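You operate a simulated robot arm through the tools that you are given. There is no shell and no other tool. Be economical: measure what you need, move in short steps, check, and stop when the job is done.

Carry out the task below with a simulated robot arm. There is one attempt and no reset: what you move stays moved.

## Task
Put the paper bag labelled "312" from the top of the lab bench in the steel bowl and the paper bag labelled "311" on the top of the small packs bench. Take the standpipe plug and put it on the top of the lab bench. Fetch the yellow ball and set it on the top shelf of the steel rack. Put the white gasket on the top of the lab bench. Put the clear cup from the top of the fitting bench in the basin of the steel sink. Open the lab bench drawer, take the small sieve with the smallest size on its label from the grey mat and put it in the inside of the lab bench drawer, then shut the drawer. The order is free. Set down upright: standpipe plug.
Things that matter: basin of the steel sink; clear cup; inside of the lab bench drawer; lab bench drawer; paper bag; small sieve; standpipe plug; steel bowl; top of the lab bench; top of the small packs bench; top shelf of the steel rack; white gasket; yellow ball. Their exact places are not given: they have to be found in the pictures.

The check looks at the end state, three seconds after you hand in, the way a careful person would. Anything else that was tipped, shoved, dropped, spilled or broken makes it a failure.

## Robot
A 5-joint arm with a two-finger parallel gripper on a trunk, on a base that drives. Base frame: it is fixed to the floor where the robot stands at the start and does not move with it; the origin is under the middle of the robot, x ahead of it, y to its left, z up; the surface under the hand at the start is at about z = 0.88. Readings come in m, rad, newtons and seconds.
It reaches about 1.134 m from its shoulder. Its first joint turns from -2.601 to 2.601 rad. Places, roughly: basin of the steel sink (24x24 cm) [-2.6, -3.32, 0.68]; clear cup (5x5x4 cm) [-1.6, -3.4, 0.9]; inside of the lab bench drawer [0.6, -0.7, 0.7]; lab bench drawer [0.5, -0.7, 0.7]; paper bag [0.75, 0, 1]; small sieve [0.5, 0.25, 1]; standpipe plug (5x5x24 cm) [-3.1, -3.2, 0.9]; steel bowl (23x23x9 cm) [0.8, -0.5, 0.9]; top of the lab bench [0.7, -0.7, 0.9]; top of the small packs bench [0.7, 2, 0.8]; top shelf of the steel rack [-6.2, -3.3, 0.9]; white gasket (8x8x4 cm) [-1.9, -3.3, 0.9]; yellow ball (5x5x5 cm) [-2.1, -3.2, 0.9]. Payload 1.57 kg.
Tool frame: the origin (TCP) lies between the finger pads and is the grasp point; the fingertips stand 0.03 m ahead of it; z points along the fingers, y is the line along which they close. The gripper opens to 0.11 m. The fingers are 0.024 m wide and 0.012 m thick; the gripper's body (0.048 by 0.112 m) begins 0.078 m behind the TCP.
Orientation is that of the tool frame in the base frame, as [roll, pitch, yaw] about the fixed x, y, z axes, in that order (R = Rz(yaw) Ry(pitch) Rx(roll)). With the fingers straight down and closing along the base's y, the tool's x points along the base's -x, its y along +y and its z along -z.

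## Interface
- The arm moves only by the tool step_arm. Its argument "deltas" is a list of rows, each a list of 6 numbers: the shift along the tool's x, y, z in m, then the turn, a rotation vector about the tool's x, y, z in rad. In form: [[x, y, z, wx, wy, wz], ...]. A call has 1 to 10 rows; each row shifts and turns the commanded pose from where the row before left it, along the tool's axes as they then stand. "jaw" is the closure, from 0 (fully open) to 1 (shut), set as the call begins (left out, the last holds). Rows are played at 5 a second. More than 0.05 m and 0.15 rad between two rows, or a gripper value outside its range, and nothing of the call is played. A pose out of reach is approached as far as the arm can. The call stops where the force on the tool passes 40 N (or 10 N more than at its start, if that is more) or the arm is blocked; 0.2 s more then pass. Each finger travels about 0.072 m/s and halts on what it meets, pressing with about 26 N; the grip force reading is that of the motor and also rises with nothing between the fingers. The clock runs only during rows and for 0.2 s after the last one: add rows that do not move to give the fingers time. The reply holds the time, the measured pose of the TCP, the force on the tool along the base axes, the opening and the grip force, in the units named above and with some noise, with the torque about the TCP (base axes, N m) and any sound that the robot's microphone picked up, and new pictures: "show" is both (left out), scene, wrist or none.
- Cameras (640 x 400 px; columns grow to the right, rows downward): "scene" is now at [0.0139, 0.1625, 1.9263]; the picture's right is [-0.54, -0.84, -0.00], its down [-0.76, 0.49, -0.42] and it looks along [0.35, -0.23, -0.91] (base axes); focal length 258 px, centre (320, 200). "wrist" rides on the gripper at [0.07, 0.016, -0.141] in the tool frame; the picture's right is [-0.23, 0.97, 0.00], its down [-0.85, -0.20, -0.48] and it looks along [-0.47, -0.11, 0.88] (tool axes); focal length 222 px, centre (320, 200).
- move_column(by): slides the trunk up (or, below 0, down) by that many m; the arm and the scene camera ride with it, the base frame stays. It gives what a move gives, with no picture.
- drive_base(legs): drives the robot by 1 to 6 legs, each [ahead, turn to the left] in m and rad, along the robot's own axes; the way and the turn of a leg run together, so that a leg with both is an arc; at most 1.5 m and 3.142 rad a leg. The arm and the cameras ride along, it lands a little off, and it stops where it bumps. It gives what a move gives, and a new picture of the scene camera.
- aim_head(pan, tilt): turns the head with the scene camera to pan (to the left, within 2.705 rad either way) and tilt (down, from -0.506 to 1.204), counted from straight ahead of the robot. It gives what a move gives, and a new picture of the scene camera.
- probe_pixels(camera, pixels): for up to 12 pixels [column, row] of the newest picture of that camera ("zoom" is the newest enlarged one), the place [x, y, z] in the base frame of the surface seen there, good to about 0.002 m, but the place of the scene camera against the robot may be out by one fixed shift of up to 0.012 m in any direction. The clock stands still meanwhile.
- close_up(camera, box): a new picture of the part [left, top, right, bottom] of that camera's present view, enlarged. The clock stands still meanwhile.
- sign_off(): hands the job in; it is judged then, once.

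Go step by step. Measure first, check grasps and placings, and put right what went wrong. The budget is 322 turns and 360 pictures, counting those below and the enlarged ones. Unless the task says otherwise, let go and move clear before handing in, and close with one line.

The tools are called after "Request:" as a command line: name --pt "numbers of a row" for each row, then --argument value for the rest, lists and objects as JSON in quotes. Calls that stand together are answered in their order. step_arm: Moves the arm, as the interface text tells. Its arguments: {"type":"object","properties":{"deltas":{"type":"array"},"jaw":{"type":"number"},"show":{"type":"string","enum":["both","scene","wrist","none"]}},"required":["deltas"]} The other tools are called the same way: move_column (by) slides the trunk up or down; drive_base (legs) drives the base; aim_head (pan, tilt) turns the head that bears the scene camera; probe_pixels (camera, pixels) gives the place of the surface under pixels of a picture; close_up (camera, box) takes an enlarged picture of a part of a camera's view; sign_off () hands the job in.

At the start:

```text
time_s: 0.0
position: [0.5186, -0.4197, 1.2323]
tcp_rot: [3.141, 0.0, 3.131]
force: [0.0, -1.0, -0.3]
moment: [-0.03, -0.01, 0.03]
gripper_width: 0.11
finger_force: 0.0
trunk travel left (down, up): [-0.965, 0.005]
robot x, y, heading: [0.0004, 0.0217, 0.002]
head pan, tilt: [-0.572, 1.138]
```

scene: 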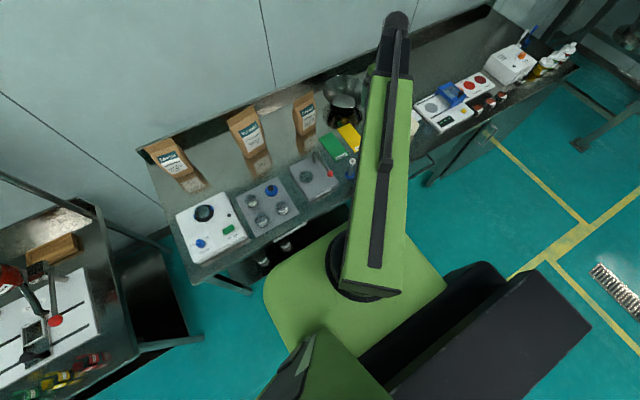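
wrist: 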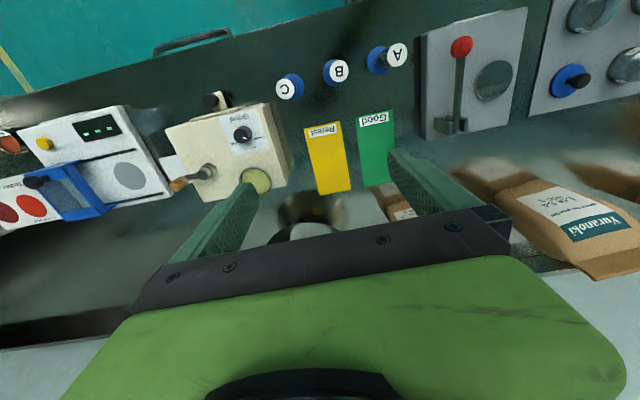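

The scene shows three paper bags near (170,160), (245,130), (305,115) and sieves on a grey mat at (268,205). I'll enlarge to read labels.

Request:
close_up --camera "scene" --box '[140, 80, 360, 218]'

Request:
close_up --camera "scene" --box '[230, 160, 350, 235]'

```text
2.90 times, centred on (250, 149) of scene
```

zoom: 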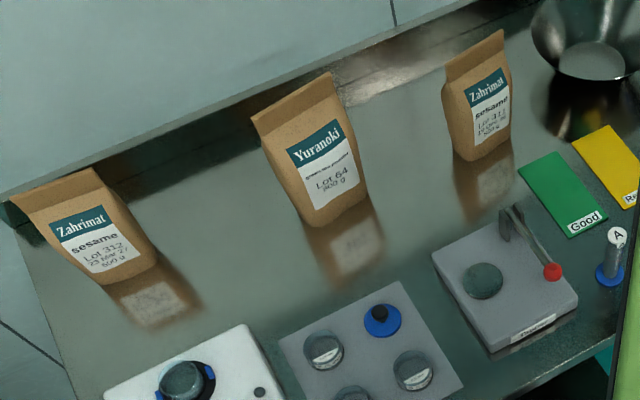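

```text
5.33 times, centred on (290, 198) of scene
```

zoom: 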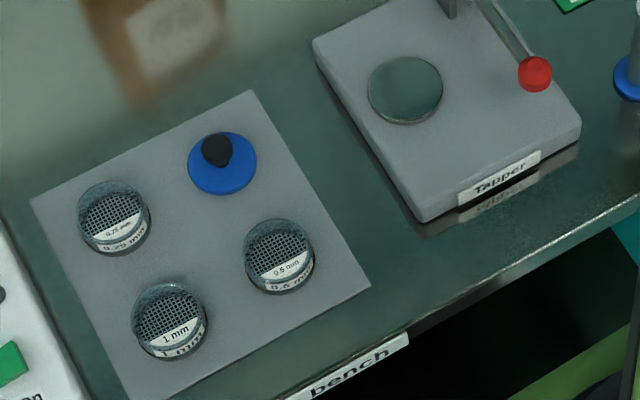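

Left bag looks like Lot 312, sieve 0.25 mm is at the mat's back-left. I'll read both bag labels closer.

Request:
close_up --camera "scene" --box '[150, 145, 200, 176]'

Request:
close_up --camera "scene" --box '[290, 95, 330, 140]'

Request:
probe_pixels --camera "scene" --pixels '[[157, 145], [172, 155], [180, 175], [305, 97], [308, 115], [310, 132], [341, 88], [343, 103], [250, 202], [254, 212], [220, 240], [270, 176]]'

```text
12.80 times, centred on (175, 160) of scene
```

zoom: 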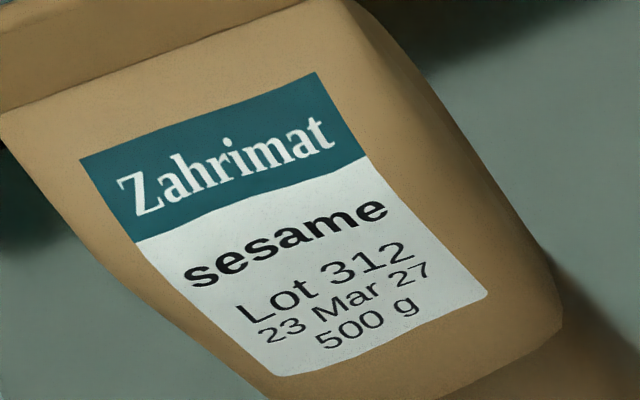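

```text
8.89 times, centred on (310, 118) of scene
```

zoom: 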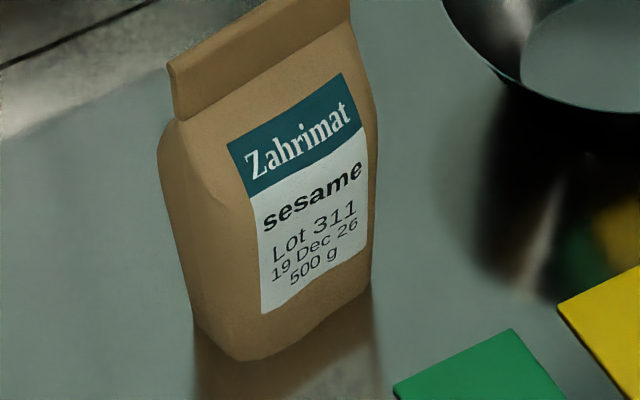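

```text
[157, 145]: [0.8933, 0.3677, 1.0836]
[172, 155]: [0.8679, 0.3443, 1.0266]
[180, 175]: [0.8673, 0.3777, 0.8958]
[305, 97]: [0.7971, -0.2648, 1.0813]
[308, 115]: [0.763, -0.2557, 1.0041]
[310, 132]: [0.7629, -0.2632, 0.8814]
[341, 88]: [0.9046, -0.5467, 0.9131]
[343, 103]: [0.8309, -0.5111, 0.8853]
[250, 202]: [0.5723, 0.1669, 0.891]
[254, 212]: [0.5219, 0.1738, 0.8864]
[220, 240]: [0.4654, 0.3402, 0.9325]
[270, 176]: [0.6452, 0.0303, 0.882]
```

Bags 312 (left) and 311 (right) confirmed. Now inspect the drawer and its handle, seen at wrist (190,40), and aim the head that way.

Request:
close_up --camera "wrist" --box '[120, 0, 280, 100]'

Request:
probe_pixels --camera "wrist" --pixels '[[156, 47], [190, 39], [228, 31], [190, 60], [300, 130], [150, 90], [190, 45]]'

Request:
aim_head --pan -1.1 --tilt 0.9

```text
4.00 times, centred on (200, 50) of wrist
```

zoom: 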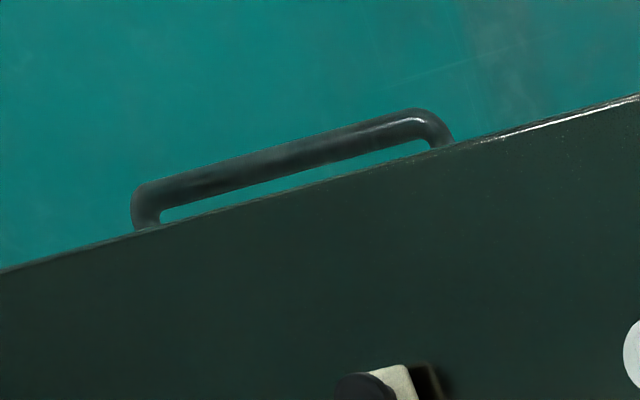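

```text
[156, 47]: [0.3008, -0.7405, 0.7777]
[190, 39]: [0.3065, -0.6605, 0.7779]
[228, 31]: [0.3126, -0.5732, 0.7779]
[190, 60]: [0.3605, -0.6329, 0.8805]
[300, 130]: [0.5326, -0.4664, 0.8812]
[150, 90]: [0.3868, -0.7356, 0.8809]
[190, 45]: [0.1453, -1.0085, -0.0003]
```

```text
time_s: 0.9
position: [0.5179, -0.4201, 1.2328]
tcp_rot: [3.141, 0.001, 3.131]
force: [0.5, 0.1, 0.1]
moment: [-0.01, 0.01, 0.01]
gripper_width: 0.1099
finger_force: 0.0
trunk travel left (down, up): [-0.965, 0.005]
robot x, y, heading: [0.0002, 0.021, 0.005]
head pan, tilt: [-1.1, 0.901]
```

scene: 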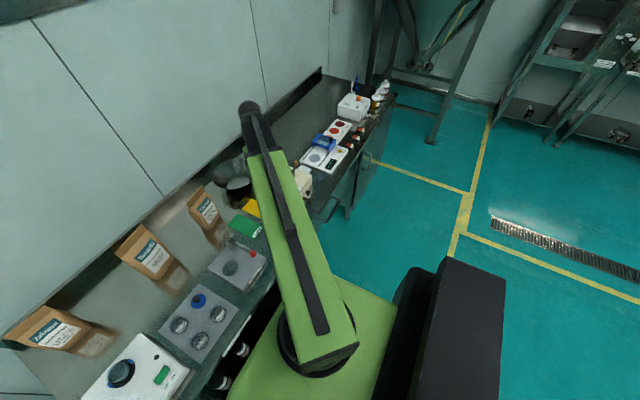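

The handle bar spans y≈-0.575…-0.745 at x≈0.307, z≈0.778. Before driving I'll look round behind the robot.

Request:
aim_head --pan -2.4 --tilt 0.35

Request:
aim_head --pan 2.4 --tilt 0.5

Request:
aim_head --pan 1.1 --tilt 0.6

```text
time_s: 2.4
position: [0.5179, -0.4199, 1.2325]
tcp_rot: [3.141, 0.001, 3.132]
force: [0.4, -0.4, -0.1]
moment: [-0.02, -0.02, -0.01]
gripper_width: 0.1099
finger_force: 0.0
trunk travel left (down, up): [-0.965, 0.005]
robot x, y, heading: [0.0019, 0.0232, -0.002]
head pan, tilt: [-2.4, 0.351]
```

scene: 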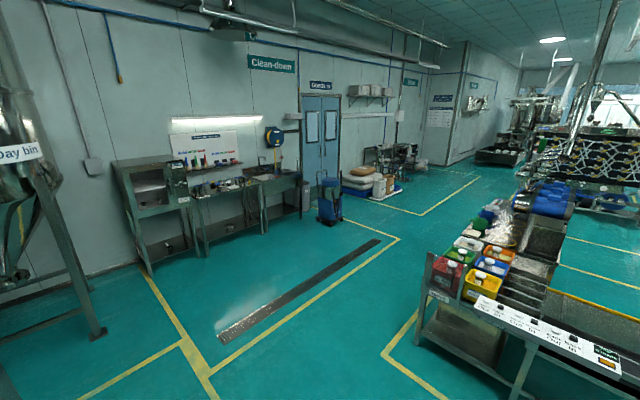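

```text
time_s: 6.2
position: [0.5186, -0.4199, 1.2331]
tcp_rot: [-3.141, 0.002, 3.131]
force: [-0.6, 0.1, 0.2]
moment: [0.0, 0.03, 0.04]
gripper_width: 0.11
finger_force: 0.2
trunk travel left (down, up): [-0.965, 0.005]
robot x, y, heading: [0.0016, 0.0236, 0.001]
head pan, tilt: [2.4, 0.499]
```

scene: 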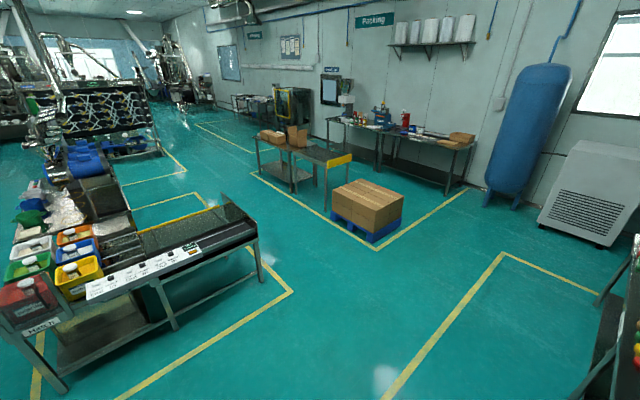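

```text
time_s: 7.7
position: [0.5187, -0.4201, 1.2329]
tcp_rot: [-3.142, -0.001, 3.133]
force: [0.1, 0.1, -0.2]
moment: [-0.03, 0.01, -0.02]
gripper_width: 0.1099
finger_force: 0.0
trunk travel left (down, up): [-0.965, 0.005]
robot x, y, heading: [0.003, 0.0188, -0.002]
head pan, tilt: [1.1, 0.6]
```

scene: 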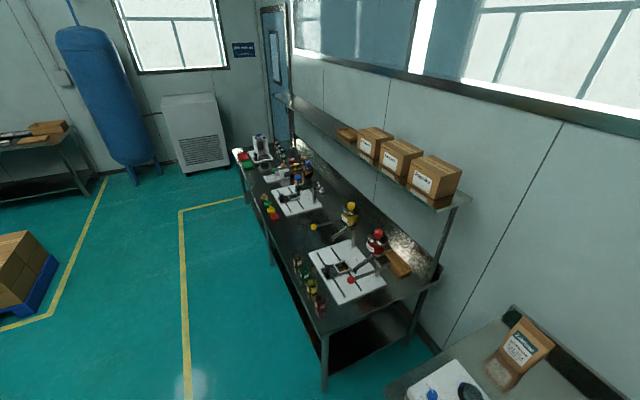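

The floor behind is clear for half a metre and more. I'll back off and drive round to face the drawer.

Request:
aim_head --pan 0 --tilt 0.8

Request:
drive_base --legs '[[-0.5, 0], [0, -1.571], [0.68, 0], [0, 1.571]]'

```text
time_s: 9.0
position: [0.5185, -0.4215, 1.2325]
tcp_rot: [-3.141, 0.0, 3.131]
force: [0.7, 0.2, 0.0]
moment: [0.0, 0.0, -0.02]
gripper_width: 0.11
finger_force: 0.0
trunk travel left (down, up): [-0.965, 0.005]
robot x, y, heading: [0.0013, 0.0185, 0.005]
head pan, tilt: [0.0, 0.799]
```

scene: 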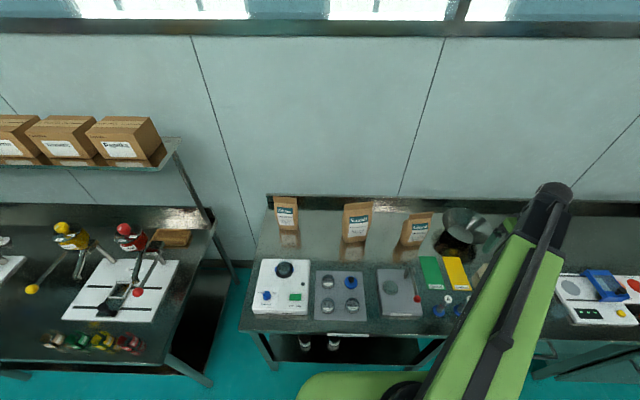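

```text
time_s: 22.9
position: [-0.0212, -1.1222, 1.2318]
tcp_rot: [-3.14, -0.001, 3.074]
force: [-0.2, 1.0, 0.3]
moment: [-0.03, 0.0, -0.01]
gripper_width: 0.11
finger_force: 0.2
trunk travel left (down, up): [-0.965, 0.005]
robot x, y, heading: [-0.5104, -0.6276, -0.07]
head pan, tilt: [0.0, 0.799]
```

scene: 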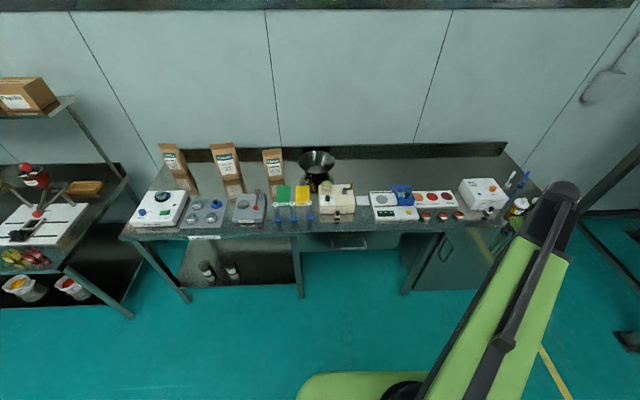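

Now the drawer front with handle shows at about (350,243). I'll enlarge and probe it.

Request:
close_up --camera "scene" --box '[270, 195, 430, 295]'

Request:
probe_pixels --camera "scene" --pixels '[[130, 232], [300, 232], [390, 230], [470, 222], [310, 243], [385, 239], [315, 160], [315, 172], [310, 185]]'

```text
4.00 times, centred on (350, 245) of scene
```

zoom: 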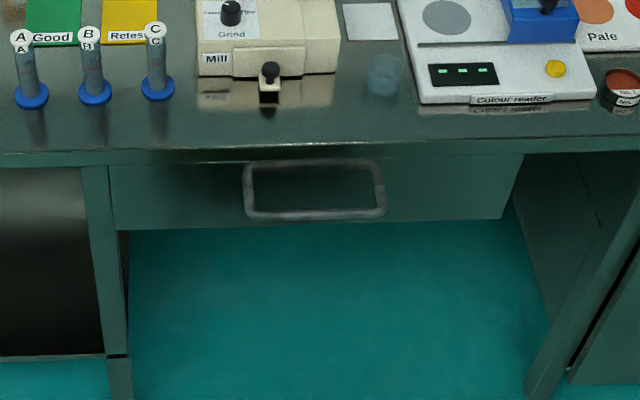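

```text
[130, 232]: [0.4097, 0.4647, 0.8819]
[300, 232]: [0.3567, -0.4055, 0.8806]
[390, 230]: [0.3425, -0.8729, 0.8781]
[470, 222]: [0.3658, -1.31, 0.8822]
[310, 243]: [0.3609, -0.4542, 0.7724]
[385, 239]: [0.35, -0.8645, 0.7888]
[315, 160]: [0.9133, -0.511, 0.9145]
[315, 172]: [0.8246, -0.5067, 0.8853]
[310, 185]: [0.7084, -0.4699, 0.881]
```

Request:
probe_pixels --camera "zoom" --pixels '[[130, 190], [200, 190], [430, 190], [490, 190], [255, 213], [315, 214], [375, 210], [315, 161], [250, 190], [380, 190], [315, 190]]'

```text
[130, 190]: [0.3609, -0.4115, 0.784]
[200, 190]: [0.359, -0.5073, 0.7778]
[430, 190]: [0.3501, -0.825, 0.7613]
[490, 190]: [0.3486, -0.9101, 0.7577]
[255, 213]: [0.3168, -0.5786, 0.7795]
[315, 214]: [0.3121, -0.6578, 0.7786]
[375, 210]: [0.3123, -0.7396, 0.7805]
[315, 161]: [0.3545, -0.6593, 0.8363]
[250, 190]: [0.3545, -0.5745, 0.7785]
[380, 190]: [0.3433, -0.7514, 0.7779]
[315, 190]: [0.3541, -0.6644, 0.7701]
```

The drawer face is yawed about -0.025 rad, with the bar 45 mm ahead of it at (0.312,-0.66,0.775). I'll align the heading and lower the trunk a bit.

Request:
drive_base --legs '[[0, 0.045]]'

Request:
move_column --by -0.25

```text
time_s: 23.7
position: [0.0037, -1.1001, 1.2322]
tcp_rot: [3.141, 0.001, 3.118]
force: [0.4, 0.4, 0.7]
moment: [-0.02, 0.0, -0.03]
gripper_width: 0.1102
finger_force: 0.2
trunk travel left (down, up): [-0.965, 0.005]
robot x, y, heading: [-0.5114, -0.6228, -0.023]
head pan, tilt: [0.0, 0.799]
```

scene: 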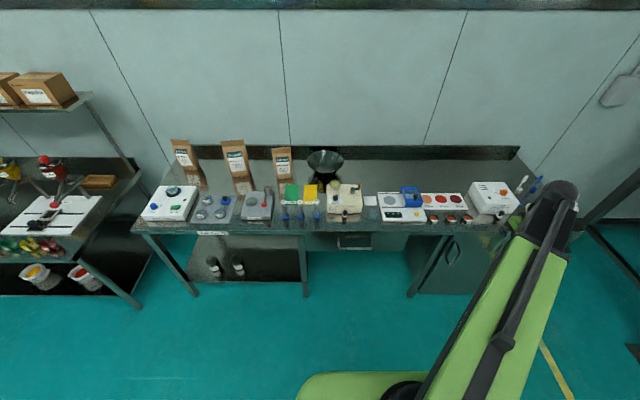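

```text
time_s: 26.2
position: [0.0028, -1.1, 0.9831]
tcp_rot: [-3.14, 0.0, 3.121]
force: [-0.3, -0.1, -0.2]
moment: [-0.01, 0.02, 0.02]
gripper_width: 0.1099
finger_force: 0.0
trunk travel left (down, up): [-0.715, 0.255]
robot x, y, heading: [-0.5084, -0.6239, -0.02]
head pan, tilt: [0.0, 0.799]
```

Move the arm in front of the drawer (straight down still), then spin so the fingers close radially.

Request:
step_arm --pt "-0.0098 0.0451 0 0 0 0" --pt "-0.0098 0.0451 0 0 0 0" --pt "-0.0098 0.0451 0 0 0 0" --pt "-0.0098 0.0451 0 0 0 0" --pt "-0.0098 0.0451 0 0 0 0" --pt "-0.0098 0.0451 0 0 0 0" --pt "-0.0098 0.0451 0 0 0 0" --pt "-0.0098 0.0451 0 0 0 0" --pt "-0.0098 0.0451 0 0 0 0" --pt "-0.0098 0.0451 0 0 0 0" --show "none"

Request:
step_arm --pt "0 0 0 0 0 0.15" --pt "0 0 0 0 0 0.15" --pt "0 0 0 0 0 0.15" --pt "0 0 0 0 0 0.15" --pt "0 0 0 0 0 0.15" --pt "0 0 0 0 0 0.15" --pt "0 0 0 0 0 0.15" --pt "0 0 0 0 0 0.15" --pt "0 0 0 0 0 0.15" --pt "0 0 0 0 0 0.15" --show "none"

```text
time_s: 28.4
position: [0.1113, -0.6517, 0.983]
tcp_rot: [-3.141, -0.001, 3.119]
force: [1.2, 0.1, -0.1]
moment: [-0.02, 0.02, -0.02]
gripper_width: 0.11
finger_force: 0.1
trunk travel left (down, up): [-0.715, 0.255]
robot x, y, heading: [-0.5112, -0.6253, -0.021]
head pan, tilt: [0.0, 0.799]
```

```text
time_s: 30.6
position: [0.1116, -0.6517, 0.9813]
tcp_rot: [-3.14, -0.001, 1.616]
force: [-0.8, 0.0, 0.9]
moment: [-0.02, -0.01, -0.03]
gripper_width: 0.11
finger_force: 0.1
trunk travel left (down, up): [-0.715, 0.255]
robot x, y, heading: [-0.5092, -0.6277, -0.026]
head pan, tilt: [0.0, 0.799]
```

Request:
step_arm --pt "0 0 0 0 0 0.089" --pt "0 0 0 -0.15 0 0" --pt "0 0 0 -0.15 0 0" --pt "0 0 0 -0.15 0 0" --pt "0 0 0 -0.15 0 0" --pt "0 0 0 -0.15 0 0" --pt "0 0 0 -0.15 0 0" --pt "0 0 0 -0.15 0 0" --pt "0 0 0 -0.15 0 0" --pt "0 0 0 -0.15 0 0" --show "none"

Request:
step_arm --pt "0 0 0 -0.11 0 0" --pt "0 0 0 -0.111 0 0" --pt "0 -0.05 0 0 0 0" --pt "0 -0.05 0 0 0 0" --pt "0 -0.05 0 0 0 0" --pt "0 -0.05 0 0 0 0"

```text
time_s: 32.9
position: [0.2957, -0.6607, 1.1678]
tcp_rot: [1.793, 0.0, 1.531]
force: [0.5, -0.1, 0.6]
moment: [0.0, 0.01, 0.01]
gripper_width: 0.1101
finger_force: 0.1
out of reach, approached as far as the arm can: row 3, 4, 5, 6, 7, 8, 9, 10
trunk travel left (down, up): [-0.715, 0.255]
robot x, y, heading: [-0.5097, -0.625, -0.026]
head pan, tilt: [0.0, 0.799]
```

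```text
time_s: 34.2
position: [0.3029, -0.6579, 1.2201]
tcp_rot: [1.574, 0.001, 1.531]
force: [0.1, 0.1, 0.0]
moment: [0.03, 0.02, 0.03]
gripper_width: 0.1097
finger_force: 0.0
out of reach, approached as far as the arm can: row 1, 2, 3, 4, 5, 6
trunk travel left (down, up): [-0.715, 0.255]
robot x, y, heading: [-0.512, -0.6226, -0.026]
head pan, tilt: [0.0, 0.799]
```

scene: 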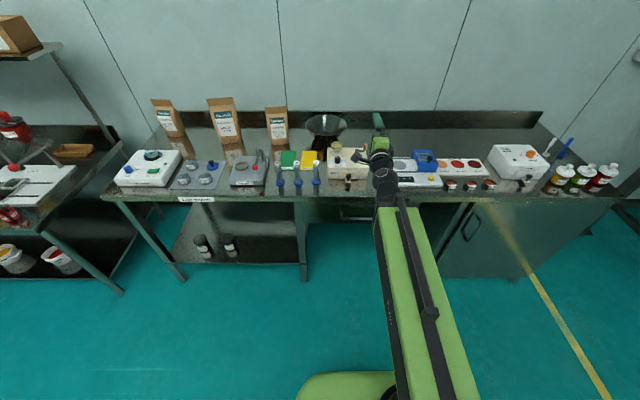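
wrist: 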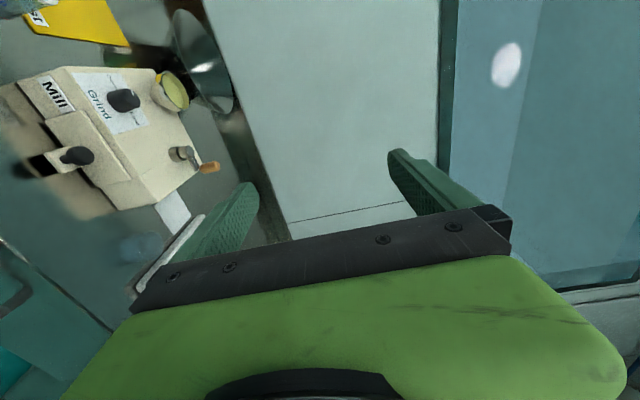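

The horizontal tool is only reachable at about r=0.81 with z≈1.22 for this trunk height, so I'll back off, then lower the trunk by 0.445 to bring this same posture to handle height.

Request:
drive_base --legs '[[-0.25, 0]]'

Request:
move_column --by -0.445

Request:
step_arm --pt "0 0 0 0 0 0"

```text
time_s: 36.1
position: [0.0523, -0.6503, 1.2206]
tcp_rot: [1.573, -0.001, 1.535]
force: [0.4, 1.0, 0.1]
moment: [0.02, 0.0, 0.02]
gripper_width: 0.1101
finger_force: 0.1
trunk travel left (down, up): [-0.715, 0.255]
robot x, y, heading: [-0.7574, -0.6147, -0.026]
head pan, tilt: [0.0, 0.799]
```

scene: 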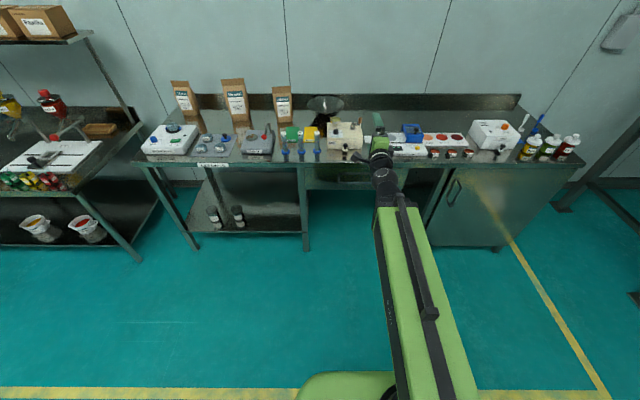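

```text
refused: -0.445 is not a number from -0.4 to 0.4
```

```text
time_s: 36.5
position: [0.0517, -0.6495, 1.2189]
tcp_rot: [1.571, 0.0, 1.534]
force: [-1.5, -0.3, 0.0]
moment: [-0.01, 0.03, -0.02]
gripper_width: 0.1098
finger_force: 0.1
trunk travel left (down, up): [-0.715, 0.255]
robot x, y, heading: [-0.7593, -0.6151, -0.024]
head pan, tilt: [0.0, 0.799]
```

scene: 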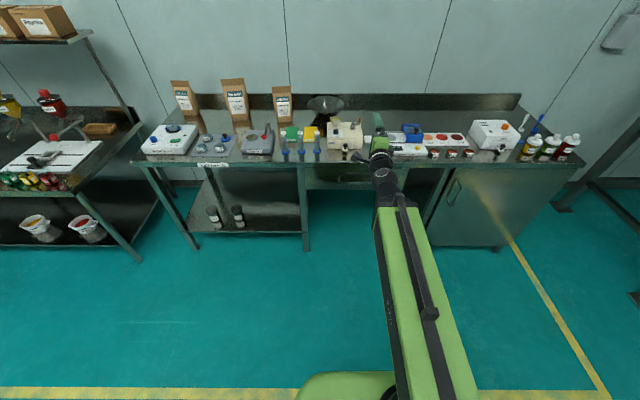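
wrist: 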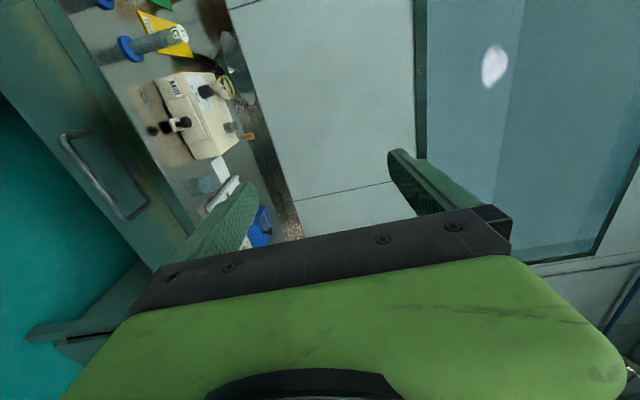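

Request:
move_column --by -0.4

Request:
move_column --by -0.045

Request:
step_arm --pt "0 0 0 0 0 0"

```text
time_s: 40.3
position: [0.0534, -0.6502, 0.8201]
tcp_rot: [1.573, 0.0, 1.535]
force: [-0.2, 0.6, 0.0]
moment: [-0.02, -0.01, 0.01]
gripper_width: 0.1098
finger_force: 0.1
trunk travel left (down, up): [-0.315, 0.655]
robot x, y, heading: [-0.7569, -0.6209, -0.018]
head pan, tilt: [0.0, 0.799]
```

```text
time_s: 41.2
position: [0.0521, -0.6491, 0.7753]
tcp_rot: [1.573, 0.002, 1.534]
force: [0.4, 0.4, 0.2]
moment: [0.02, 0.03, 0.02]
gripper_width: 0.1099
finger_force: 0.0
trunk travel left (down, up): [-0.27, 0.7]
robot x, y, heading: [-0.759, -0.6176, -0.02]
head pan, tilt: [0.0, 0.799]
```

```text
time_s: 41.6
position: [0.0536, -0.6487, 0.7741]
tcp_rot: [1.573, -0.001, 1.534]
force: [0.6, 0.4, -1.6]
moment: [-0.01, 0.0, -0.04]
gripper_width: 0.1098
finger_force: 0.1
trunk travel left (down, up): [-0.27, 0.7]
robot x, y, heading: [-0.7575, -0.6174, -0.021]
head pan, tilt: [0.0, 0.799]
```

scene: 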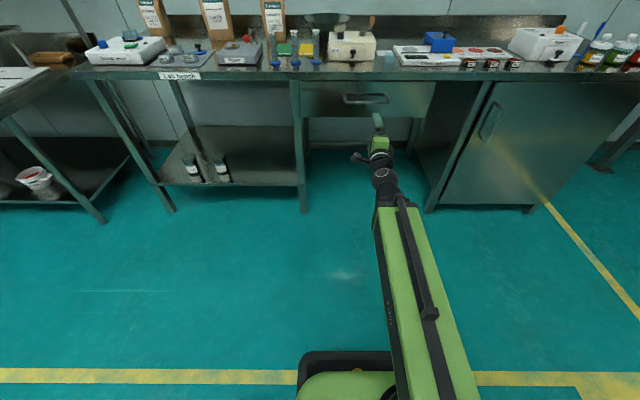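
wrist: 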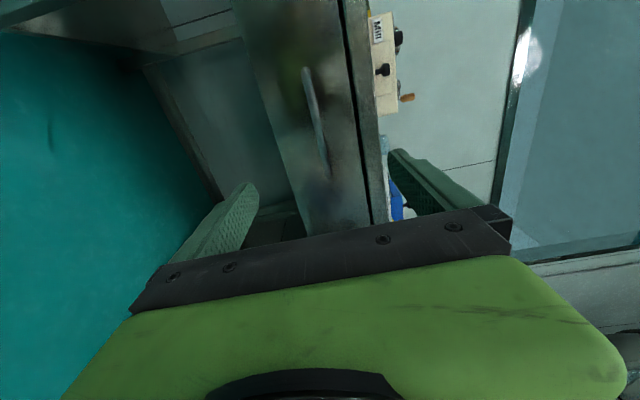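

The handle appears in the wrist view from (305,70) to (327,178), between the finger planes. Probe it.

Request:
probe_pixels --camera "wrist" --pixels '[[307, 72], [314, 110], [320, 140], [326, 172], [345, 180], [360, 150], [370, 150]]'

Request:
close_up --camera "wrist" --box '[240, 50, 400, 220]'

```text
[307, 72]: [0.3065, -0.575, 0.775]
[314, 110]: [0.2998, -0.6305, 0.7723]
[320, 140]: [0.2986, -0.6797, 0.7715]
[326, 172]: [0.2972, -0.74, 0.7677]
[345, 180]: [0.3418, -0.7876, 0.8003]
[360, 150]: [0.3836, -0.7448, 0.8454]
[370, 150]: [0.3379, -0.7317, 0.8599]
```

```text
2.35 times, centred on (320, 135) of wrist
```

zoom: 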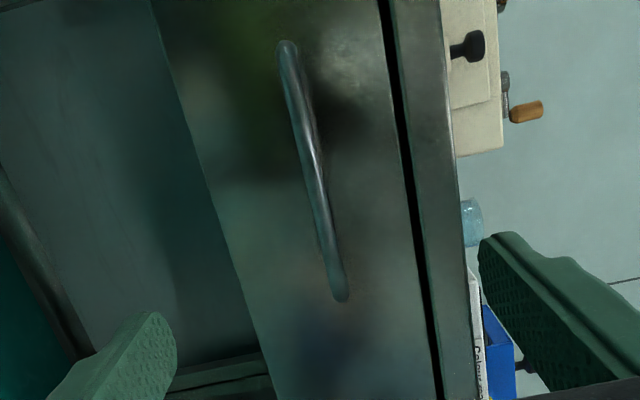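

Bar at z≈0.772, front x≈0.299. Half-close the jaw, drive ahead to put the pads around the bar.

Request:
step_arm --pt "0 0 0 0 0 0" --pt "0 0 0 0 0 0" --jaw 0.5 --show "none"

Request:
drive_base --legs '[[0.235, 0]]'

Request:
step_arm --pt "0 0 0 0 0 0"

```text
time_s: 42.2
position: [0.0523, -0.6496, 0.7742]
tcp_rot: [1.571, 0.0, 1.533]
force: [-0.1, -0.5, -0.4]
moment: [-0.02, -0.01, -0.01]
gripper_width: 0.0551
finger_force: 0.1
trunk travel left (down, up): [-0.27, 0.7]
robot x, y, heading: [-0.7611, -0.6201, -0.022]
head pan, tilt: [0.0, 0.799]
```

```text
time_s: 43.9
position: [0.2886, -0.654, 0.7747]
tcp_rot: [1.573, 0.0, 1.534]
force: [-0.1, 0.4, -0.4]
moment: [0.01, 0.0, 0.04]
gripper_width: 0.0551
finger_force: 0.1
trunk travel left (down, up): [-0.27, 0.7]
robot x, y, heading: [-0.5262, -0.622, -0.022]
head pan, tilt: [0.0, 0.799]
```

scene: 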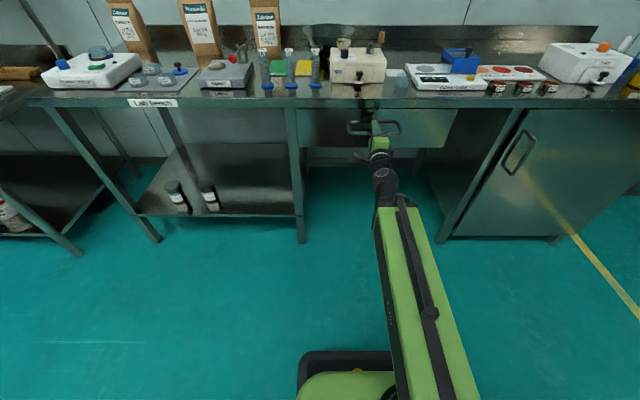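

```text
time_s: 44.3
position: [0.2877, -0.6538, 0.7734]
tcp_rot: [1.573, 0.0, 1.535]
force: [0.6, -0.3, 0.7]
moment: [-0.03, 0.0, 0.01]
gripper_width: 0.0551
finger_force: 0.1
trunk travel left (down, up): [-0.27, 0.7]
robot x, y, heading: [-0.524, -0.6254, -0.022]
head pan, tilt: [0.0, 0.799]
```

scene: 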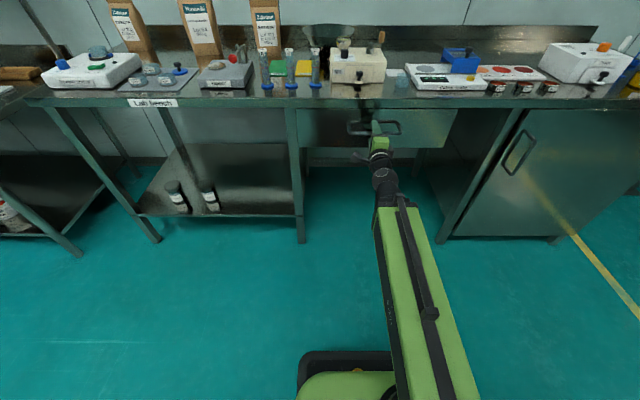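
wrist: 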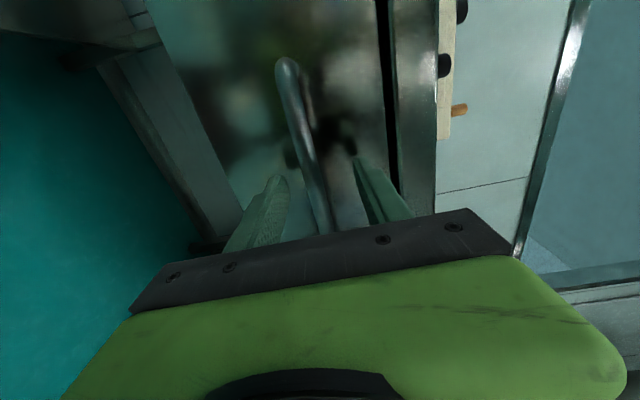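

The bar lies between the fingers. Advance 13 mm and close.

Request:
step_arm --pt "0 0 0.013 0 0 0" --show "none"

Request:
step_arm --pt "0 0 0 0 0 0" --pt "0 0 0 0 0 0" --pt "0 0 0 0 0 0" --pt "0 0 0 0 0 0" --jaw 1 --show "wrist"

```text
time_s: 44.7
position: [0.3014, -0.6546, 0.7751]
tcp_rot: [1.574, 0.0, 1.536]
force: [0.2, 0.5, 0.4]
moment: [0.03, -0.03, 0.04]
gripper_width: 0.0549
finger_force: 0.0
trunk travel left (down, up): [-0.27, 0.7]
robot x, y, heading: [-0.5257, -0.623, -0.022]
head pan, tilt: [0.0, 0.799]
```

```text
time_s: 45.5
position: [0.3021, -0.6548, 0.7694]
tcp_rot: [1.582, -0.001, 1.54]
force: [-13.0, -8.0, -49.6]
moment: [-0.04, 0.35, 0.43]
gripper_width: 0.014
finger_force: 26.4
trunk travel left (down, up): [-0.27, 0.7]
robot x, y, heading: [-0.522, -0.6211, -0.015]
head pan, tilt: [0.0, 0.799]
stopped in row 3: the force on the tool passed its limit at 46 N (the readings are from after the stop); the commanded pose is now the measured one
```

wrist: 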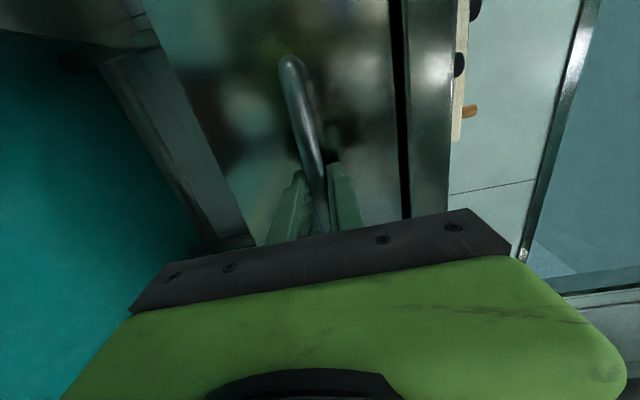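

The bar is gripped (14 mm); the bar sits lower than the jaw centre, so relax down slightly, then pull by driving back.

Request:
step_arm --pt "0 -0.004 0 0 0 0" --pt "0 0 0 0 0 0" --show "none"

Request:
drive_base --legs '[[-0.28, 0]]'

```text
time_s: 45.9
position: [0.3014, -0.6535, 0.771]
tcp_rot: [1.583, 0.0, 1.544]
force: [-3.4, -8.9, -49.4]
moment: [-0.01, 0.29, 0.45]
gripper_width: 0.0138
finger_force: 30.3
out of reach, approached as far as the arm can: row 1
trunk travel left (down, up): [-0.27, 0.7]
robot x, y, heading: [-0.5202, -0.6221, -0.021]
head pan, tilt: [0.0, 0.799]
stopped in row 2: the force on the tool passed its limit at 63 N (the readings are from after the stop); the commanded pose is now the measured one
```

```text
time_s: 47.8
position: [0.0222, -0.6469, 0.771]
tcp_rot: [1.581, 0.001, 1.543]
force: [-0.2, 3.5, -50.4]
moment: [0.1, 0.26, 0.15]
gripper_width: 0.0135
finger_force: 30.2
trunk travel left (down, up): [-0.27, 0.7]
robot x, y, heading: [-0.8042, -0.6174, -0.025]
head pan, tilt: [0.0, 0.799]
```

scene: 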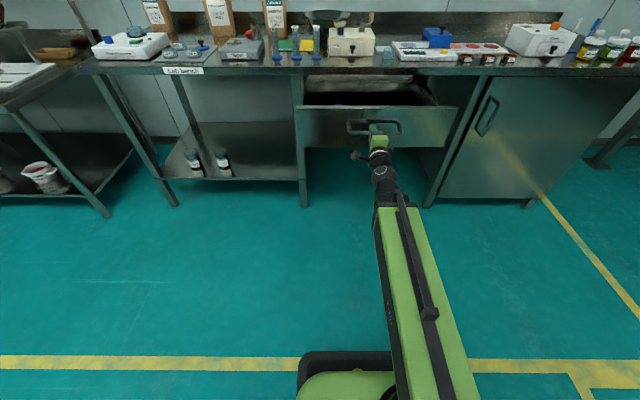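

The drawer came out 0.28 m. Release and back off clear.

Request:
step_arm --pt "0 0 0 0 0 0" --pt "0 0 0 0 0 0" --pt "0 0 0 0 0 0" --jaw 0.4 --show "none"

Request:
drive_base --legs '[[-0.2, 0]]'

Request:
move_column --by 0.4

Request:
move_column --by 0.3

Request:
aim_head --pan 0.0 --tilt 0.75

```text
time_s: 48.6
position: [0.0199, -0.6468, 0.7739]
tcp_rot: [1.579, 0.0, 1.546]
force: [0.8, 0.0, 0.7]
moment: [0.0, 0.02, 0.0]
gripper_width: 0.0661
finger_force: 0.1
trunk travel left (down, up): [-0.27, 0.7]
robot x, y, heading: [-0.8025, -0.6158, -0.022]
head pan, tilt: [0.0, 0.799]
```

```text
time_s: 50.2
position: [-0.1823, -0.6416, 0.7732]
tcp_rot: [1.578, -0.001, 1.543]
force: [0.9, 0.2, -0.3]
moment: [-0.04, -0.01, -0.02]
gripper_width: 0.0663
finger_force: 0.0
trunk travel left (down, up): [-0.27, 0.7]
robot x, y, heading: [-1.0069, -0.6147, -0.021]
head pan, tilt: [0.0, 0.799]
```

scene: 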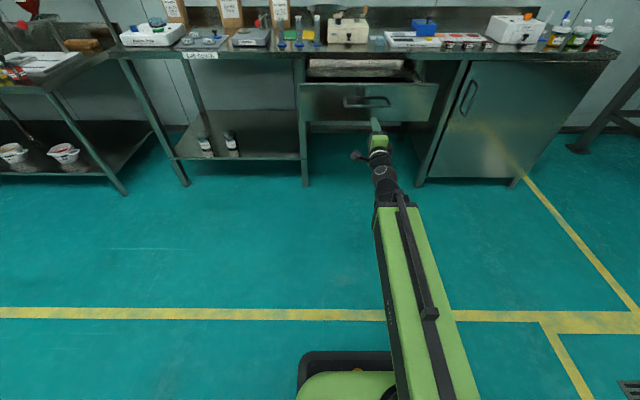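

```text
time_s: 54.1
position: [-0.1819, -0.6423, 1.1738]
tcp_rot: [1.577, -0.001, 1.544]
force: [0.1, -0.1, 0.0]
moment: [-0.01, -0.01, 0.0]
gripper_width: 0.0659
finger_force: 0.1
trunk travel left (down, up): [-0.67, 0.3]
robot x, y, heading: [-1.0051, -0.6088, -0.019]
head pan, tilt: [0.0, 0.799]
```

```text
time_s: 57.1
position: [-0.1822, -0.6416, 1.4735]
tcp_rot: [1.578, 0.0, 1.544]
force: [-0.1, 0.3, -0.4]
moment: [0.01, -0.02, 0.0]
gripper_width: 0.0659
finger_force: 0.1
trunk travel left (down, up): [-0.97, 0.0]
robot x, y, heading: [-1.0081, -0.6128, -0.021]
head pan, tilt: [0.0, 0.799]
```

```text
time_s: 57.7
position: [-0.1823, -0.6423, 1.4743]
tcp_rot: [1.577, -0.001, 1.545]
force: [0.7, 0.2, 0.4]
moment: [0.0, 0.02, 0.04]
gripper_width: 0.0664
finger_force: 0.2
trunk travel left (down, up): [-0.97, 0.0]
robot x, y, heading: [-1.0042, -0.6159, -0.021]
head pan, tilt: [0.0, 0.75]
```

scene: 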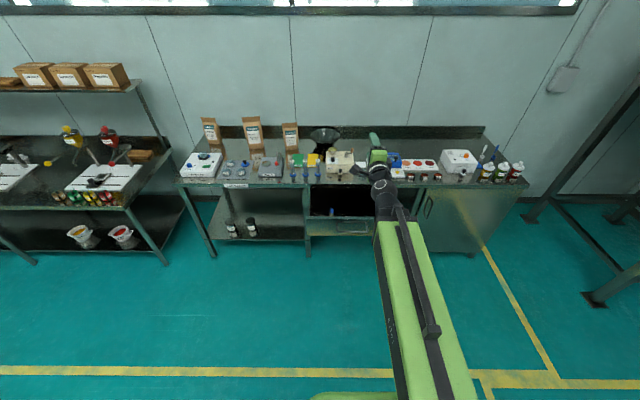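

Request:
close_up --camera "scene" --box '[290, 170, 400, 240]'

Request:
probe_pixels --camera "scene" --pixels '[[320, 205], [340, 212], [360, 213], [340, 220], [333, 212], [325, 212]]'

```text
5.71 times, centred on (345, 205) of scene
```

zoom: 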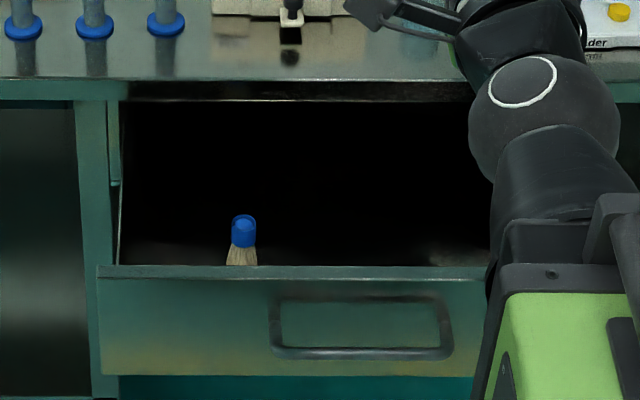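

```text
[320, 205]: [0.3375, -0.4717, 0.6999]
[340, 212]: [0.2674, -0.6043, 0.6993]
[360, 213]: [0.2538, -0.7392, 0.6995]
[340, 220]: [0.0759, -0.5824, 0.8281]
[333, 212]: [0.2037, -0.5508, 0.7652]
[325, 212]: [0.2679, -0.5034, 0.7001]
```

The drawer floor is at z=0.70 with a brush at y≈-0.56; there's free space around (0.2,-0.72). Fold the tool back to straight down before driving to the sieves.

Request:
step_arm --pt "0 0 0 0.15 0 0" --pt "0 0 0 0.15 0 0" --pt "0 0 0 0.15 0 0" --pt "0 0 0 0.15 0 0" --pt "0 0 0 0.15 0 0" --pt "0 0 0 0.15 0 0" --pt "0 0 0 0.15 0 0" --pt "0 0 0 0.15 0 0" --pt "0 0 0 0.15 0 0" --pt "0 0 0 0.15 0 0" --jaw 0 --show "none"

Request:
step_arm --pt "0 0 0 0.077 0 0" --pt "0 -0.04 0.04 0 0 0" --pt "0 -0.04 0.04 0 0 0" --pt "0 -0.04 0.04 0 0 0" --pt "0 -0.04 0.04 0 0 0" --pt "0 -0.04 0.04 0 0 0" --pt "0 -0.04 0.04 0 0 0" --show "none"

Request:
drive_base --legs '[[0, 0.81], [1.0, 0], [0, -0.79], [0.25, 0]]'

```text
time_s: 59.9
position: [-0.1804, -0.6372, 1.2378]
tcp_rot: [3.021, 0.0, 1.566]
force: [0.9, -0.3, 0.2]
moment: [0.03, 0.02, 0.0]
gripper_width: 0.1098
finger_force: 0.1
out of reach, approached as far as the arm can: row 1, 2, 3, 4, 5, 6, 7, 8, 9, 10
trunk travel left (down, up): [-0.97, 0.0]
robot x, y, heading: [-1.0036, -0.6179, -0.021]
head pan, tilt: [0.0, 0.75]
```

```text
refused: row 2 steps farther than a row can; nothing moved
```

```text
time_s: 70.5
position: [0.7622, 0.0479, 1.2387]
tcp_rot: [3.018, 0.0, 1.573]
force: [-0.4, 0.2, 0.1]
moment: [0.02, 0.01, 0.0]
gripper_width: 0.1102
finger_force: 0.0
trunk travel left (down, up): [-0.97, 0.0]
robot x, y, heading: [-0.0643, 0.0583, -0.001]
head pan, tilt: [0.0, 0.75]
```

scene: 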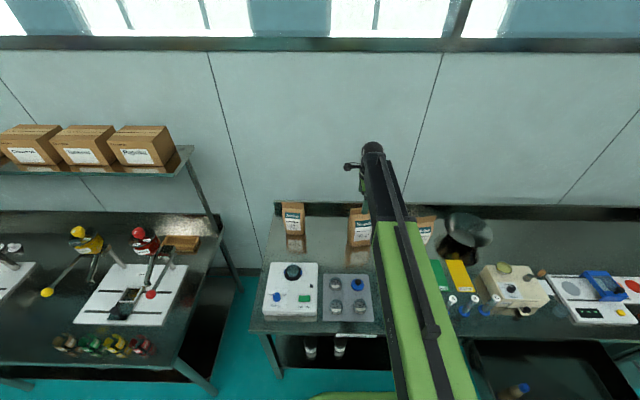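

Now the arm hangs straight down near (0.76,0.05). Zoom on the mat and probe the 0.25 mm sieve.

Request:
close_up --camera "scene" --box '[310, 262, 390, 322]'

Request:
step_arm --pt "0 0 0 0.12 0 0" --pt "0 -0.049 0 0 0 0" --pt "0 -0.049 0 0 0 0" --pt "0 -0.049 0 0 0 0" --pt "0.04 -0.02 0 0 0 0" --pt "0.04 0 0 0 0 0" --pt "0.04 0 0 0 0 0"

```text
6.67 times, centred on (350, 292) of scene
```

zoom: 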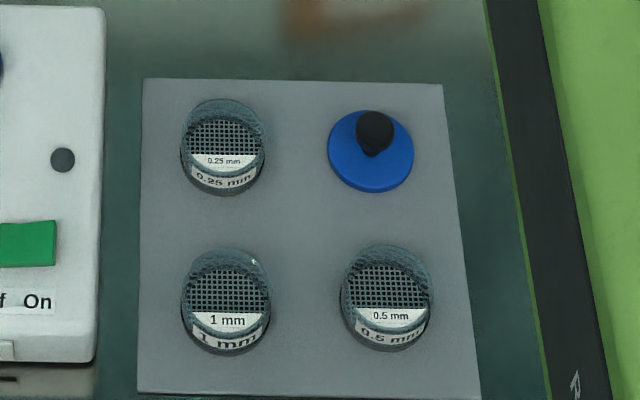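

```text
time_s: 72.1
position: [0.5975, 0.1697, 1.2361]
tcp_rot: [3.136, 0.0, 1.572]
force: [-0.6, 0.5, -0.6]
moment: [-0.02, 0.01, 0.01]
gripper_width: 0.1099
finger_force: 0.0
trunk travel left (down, up): [-0.97, 0.0]
robot x, y, heading: [-0.059, 0.0575, -0.006]
head pan, tilt: [0.0, 0.75]
```

scene: 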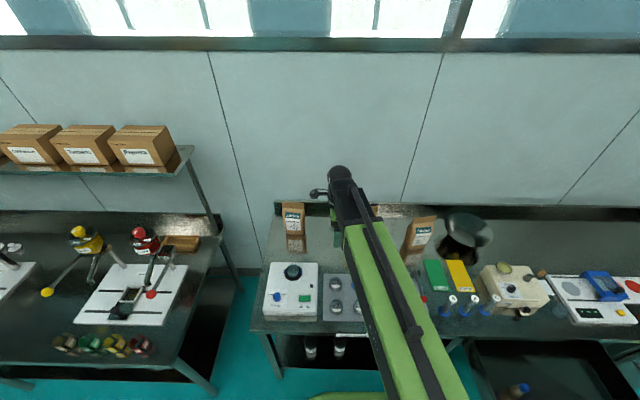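
wrist: 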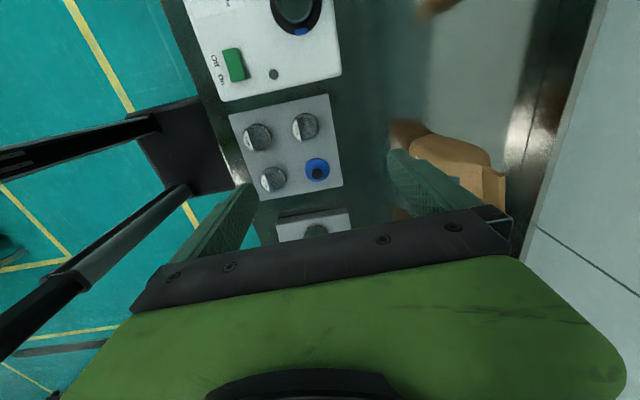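

The 0.25 mm sieve is wrist (304,127). Probe it.

Request:
close_up --camera "wrist" --box '[220, 85, 350, 205]'

Request:
probe_pixels --camera "wrist" --pixels '[[304, 114], [304, 127], [304, 138], [293, 130], [317, 126], [257, 137], [317, 170], [280, 150], [273, 178]]'

```text
3.33 times, centred on (285, 145) of wrist
```

zoom: 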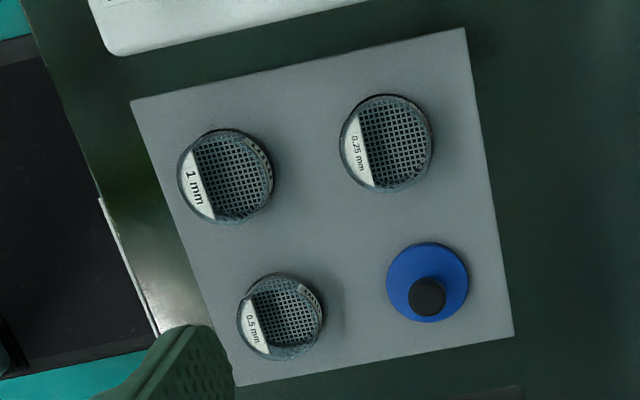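

```text
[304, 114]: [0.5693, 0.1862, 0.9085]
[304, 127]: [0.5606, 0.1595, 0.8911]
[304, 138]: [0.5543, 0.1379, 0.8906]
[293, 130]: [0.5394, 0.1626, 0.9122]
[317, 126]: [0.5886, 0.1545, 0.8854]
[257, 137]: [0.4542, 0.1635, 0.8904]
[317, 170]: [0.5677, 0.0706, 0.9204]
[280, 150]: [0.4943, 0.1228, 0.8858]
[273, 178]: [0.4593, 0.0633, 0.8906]
```

Sieve centre ≈(0.564,0.161), rim z≈0.912. Descend above it in two stages with the jaw at 0.085 m.

Request:
step_arm --pt "-0.0085 -0.0335 0 0 0 0" --pt "0 0 0.045 0 0 0" --pt "0 0 0.045 0 0 0" --pt "0 0 0.045 0 0 0" --pt "0 0 0.045 0 0 0" --pt "0 0 0.03 0 0 0" --jaw 0.23 --show "wrist"

```text
time_s: 73.5
position: [0.562, 0.1597, 1.2366]
tcp_rot: [3.137, 0.0, 1.573]
force: [0.3, -0.1, -0.2]
moment: [-0.03, -0.01, 0.0]
gripper_width: 0.0849
finger_force: 0.1
out of reach, approached as far as the arm can: row 2, 3, 4, 5, 6
trunk travel left (down, up): [-0.97, 0.0]
robot x, y, heading: [-0.0659, 0.0574, -0.007]
head pan, tilt: [0.0, 0.75]
```

wrist: 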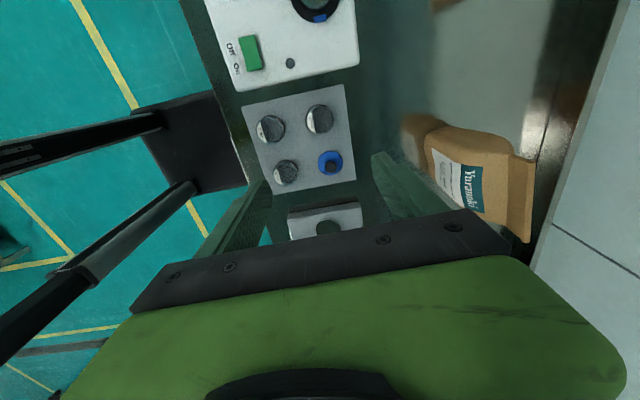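

Downward travel comes best from the trunk. Lower it 0.24 and check alignment.

Request:
move_column --by -0.24

Request:
step_arm --pt "0 0 0 0 0 0" --show "wrist"

```text
time_s: 76.0
position: [0.564, 0.1604, 0.9973]
tcp_rot: [3.139, 0.0, 1.574]
force: [0.2, 0.5, 0.0]
moment: [0.0, -0.04, -0.01]
gripper_width: 0.0847
finger_force: 0.0
trunk travel left (down, up): [-0.73, 0.24]
robot x, y, heading: [-0.0621, 0.0622, -0.007]
head pan, tilt: [0.0, 0.75]
```

```text
time_s: 76.4
position: [0.5635, 0.16, 0.9968]
tcp_rot: [3.138, -0.002, 1.572]
force: [0.3, -1.6, 0.3]
moment: [0.01, -0.02, -0.01]
gripper_width: 0.0849
finger_force: 0.0
trunk travel left (down, up): [-0.73, 0.24]
robot x, y, heading: [-0.0604, 0.06, 0.002]
head pan, tilt: [0.0, 0.75]
```

wrist: 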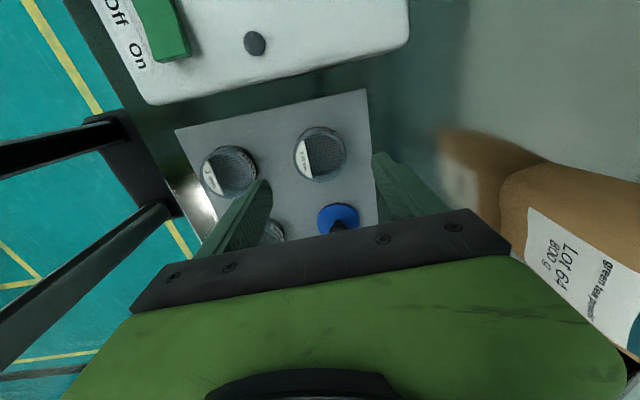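

Request:
close_up --camera "wrist" --box '[280, 115, 360, 190]'

Request:
probe_pixels --camera "wrist" --pixels '[[320, 129], [320, 152], [320, 178], [296, 155], [344, 153]]'

```text
5.33 times, centred on (320, 152) of wrist
```

zoom: 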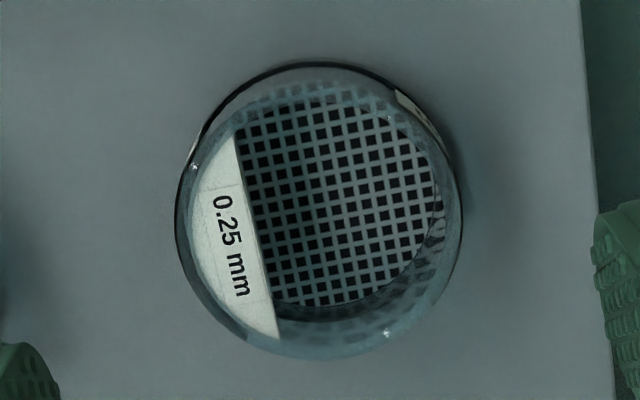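

```text
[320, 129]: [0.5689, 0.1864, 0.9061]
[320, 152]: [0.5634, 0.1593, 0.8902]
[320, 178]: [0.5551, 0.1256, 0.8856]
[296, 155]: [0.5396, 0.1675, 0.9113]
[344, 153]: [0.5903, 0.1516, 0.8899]
```

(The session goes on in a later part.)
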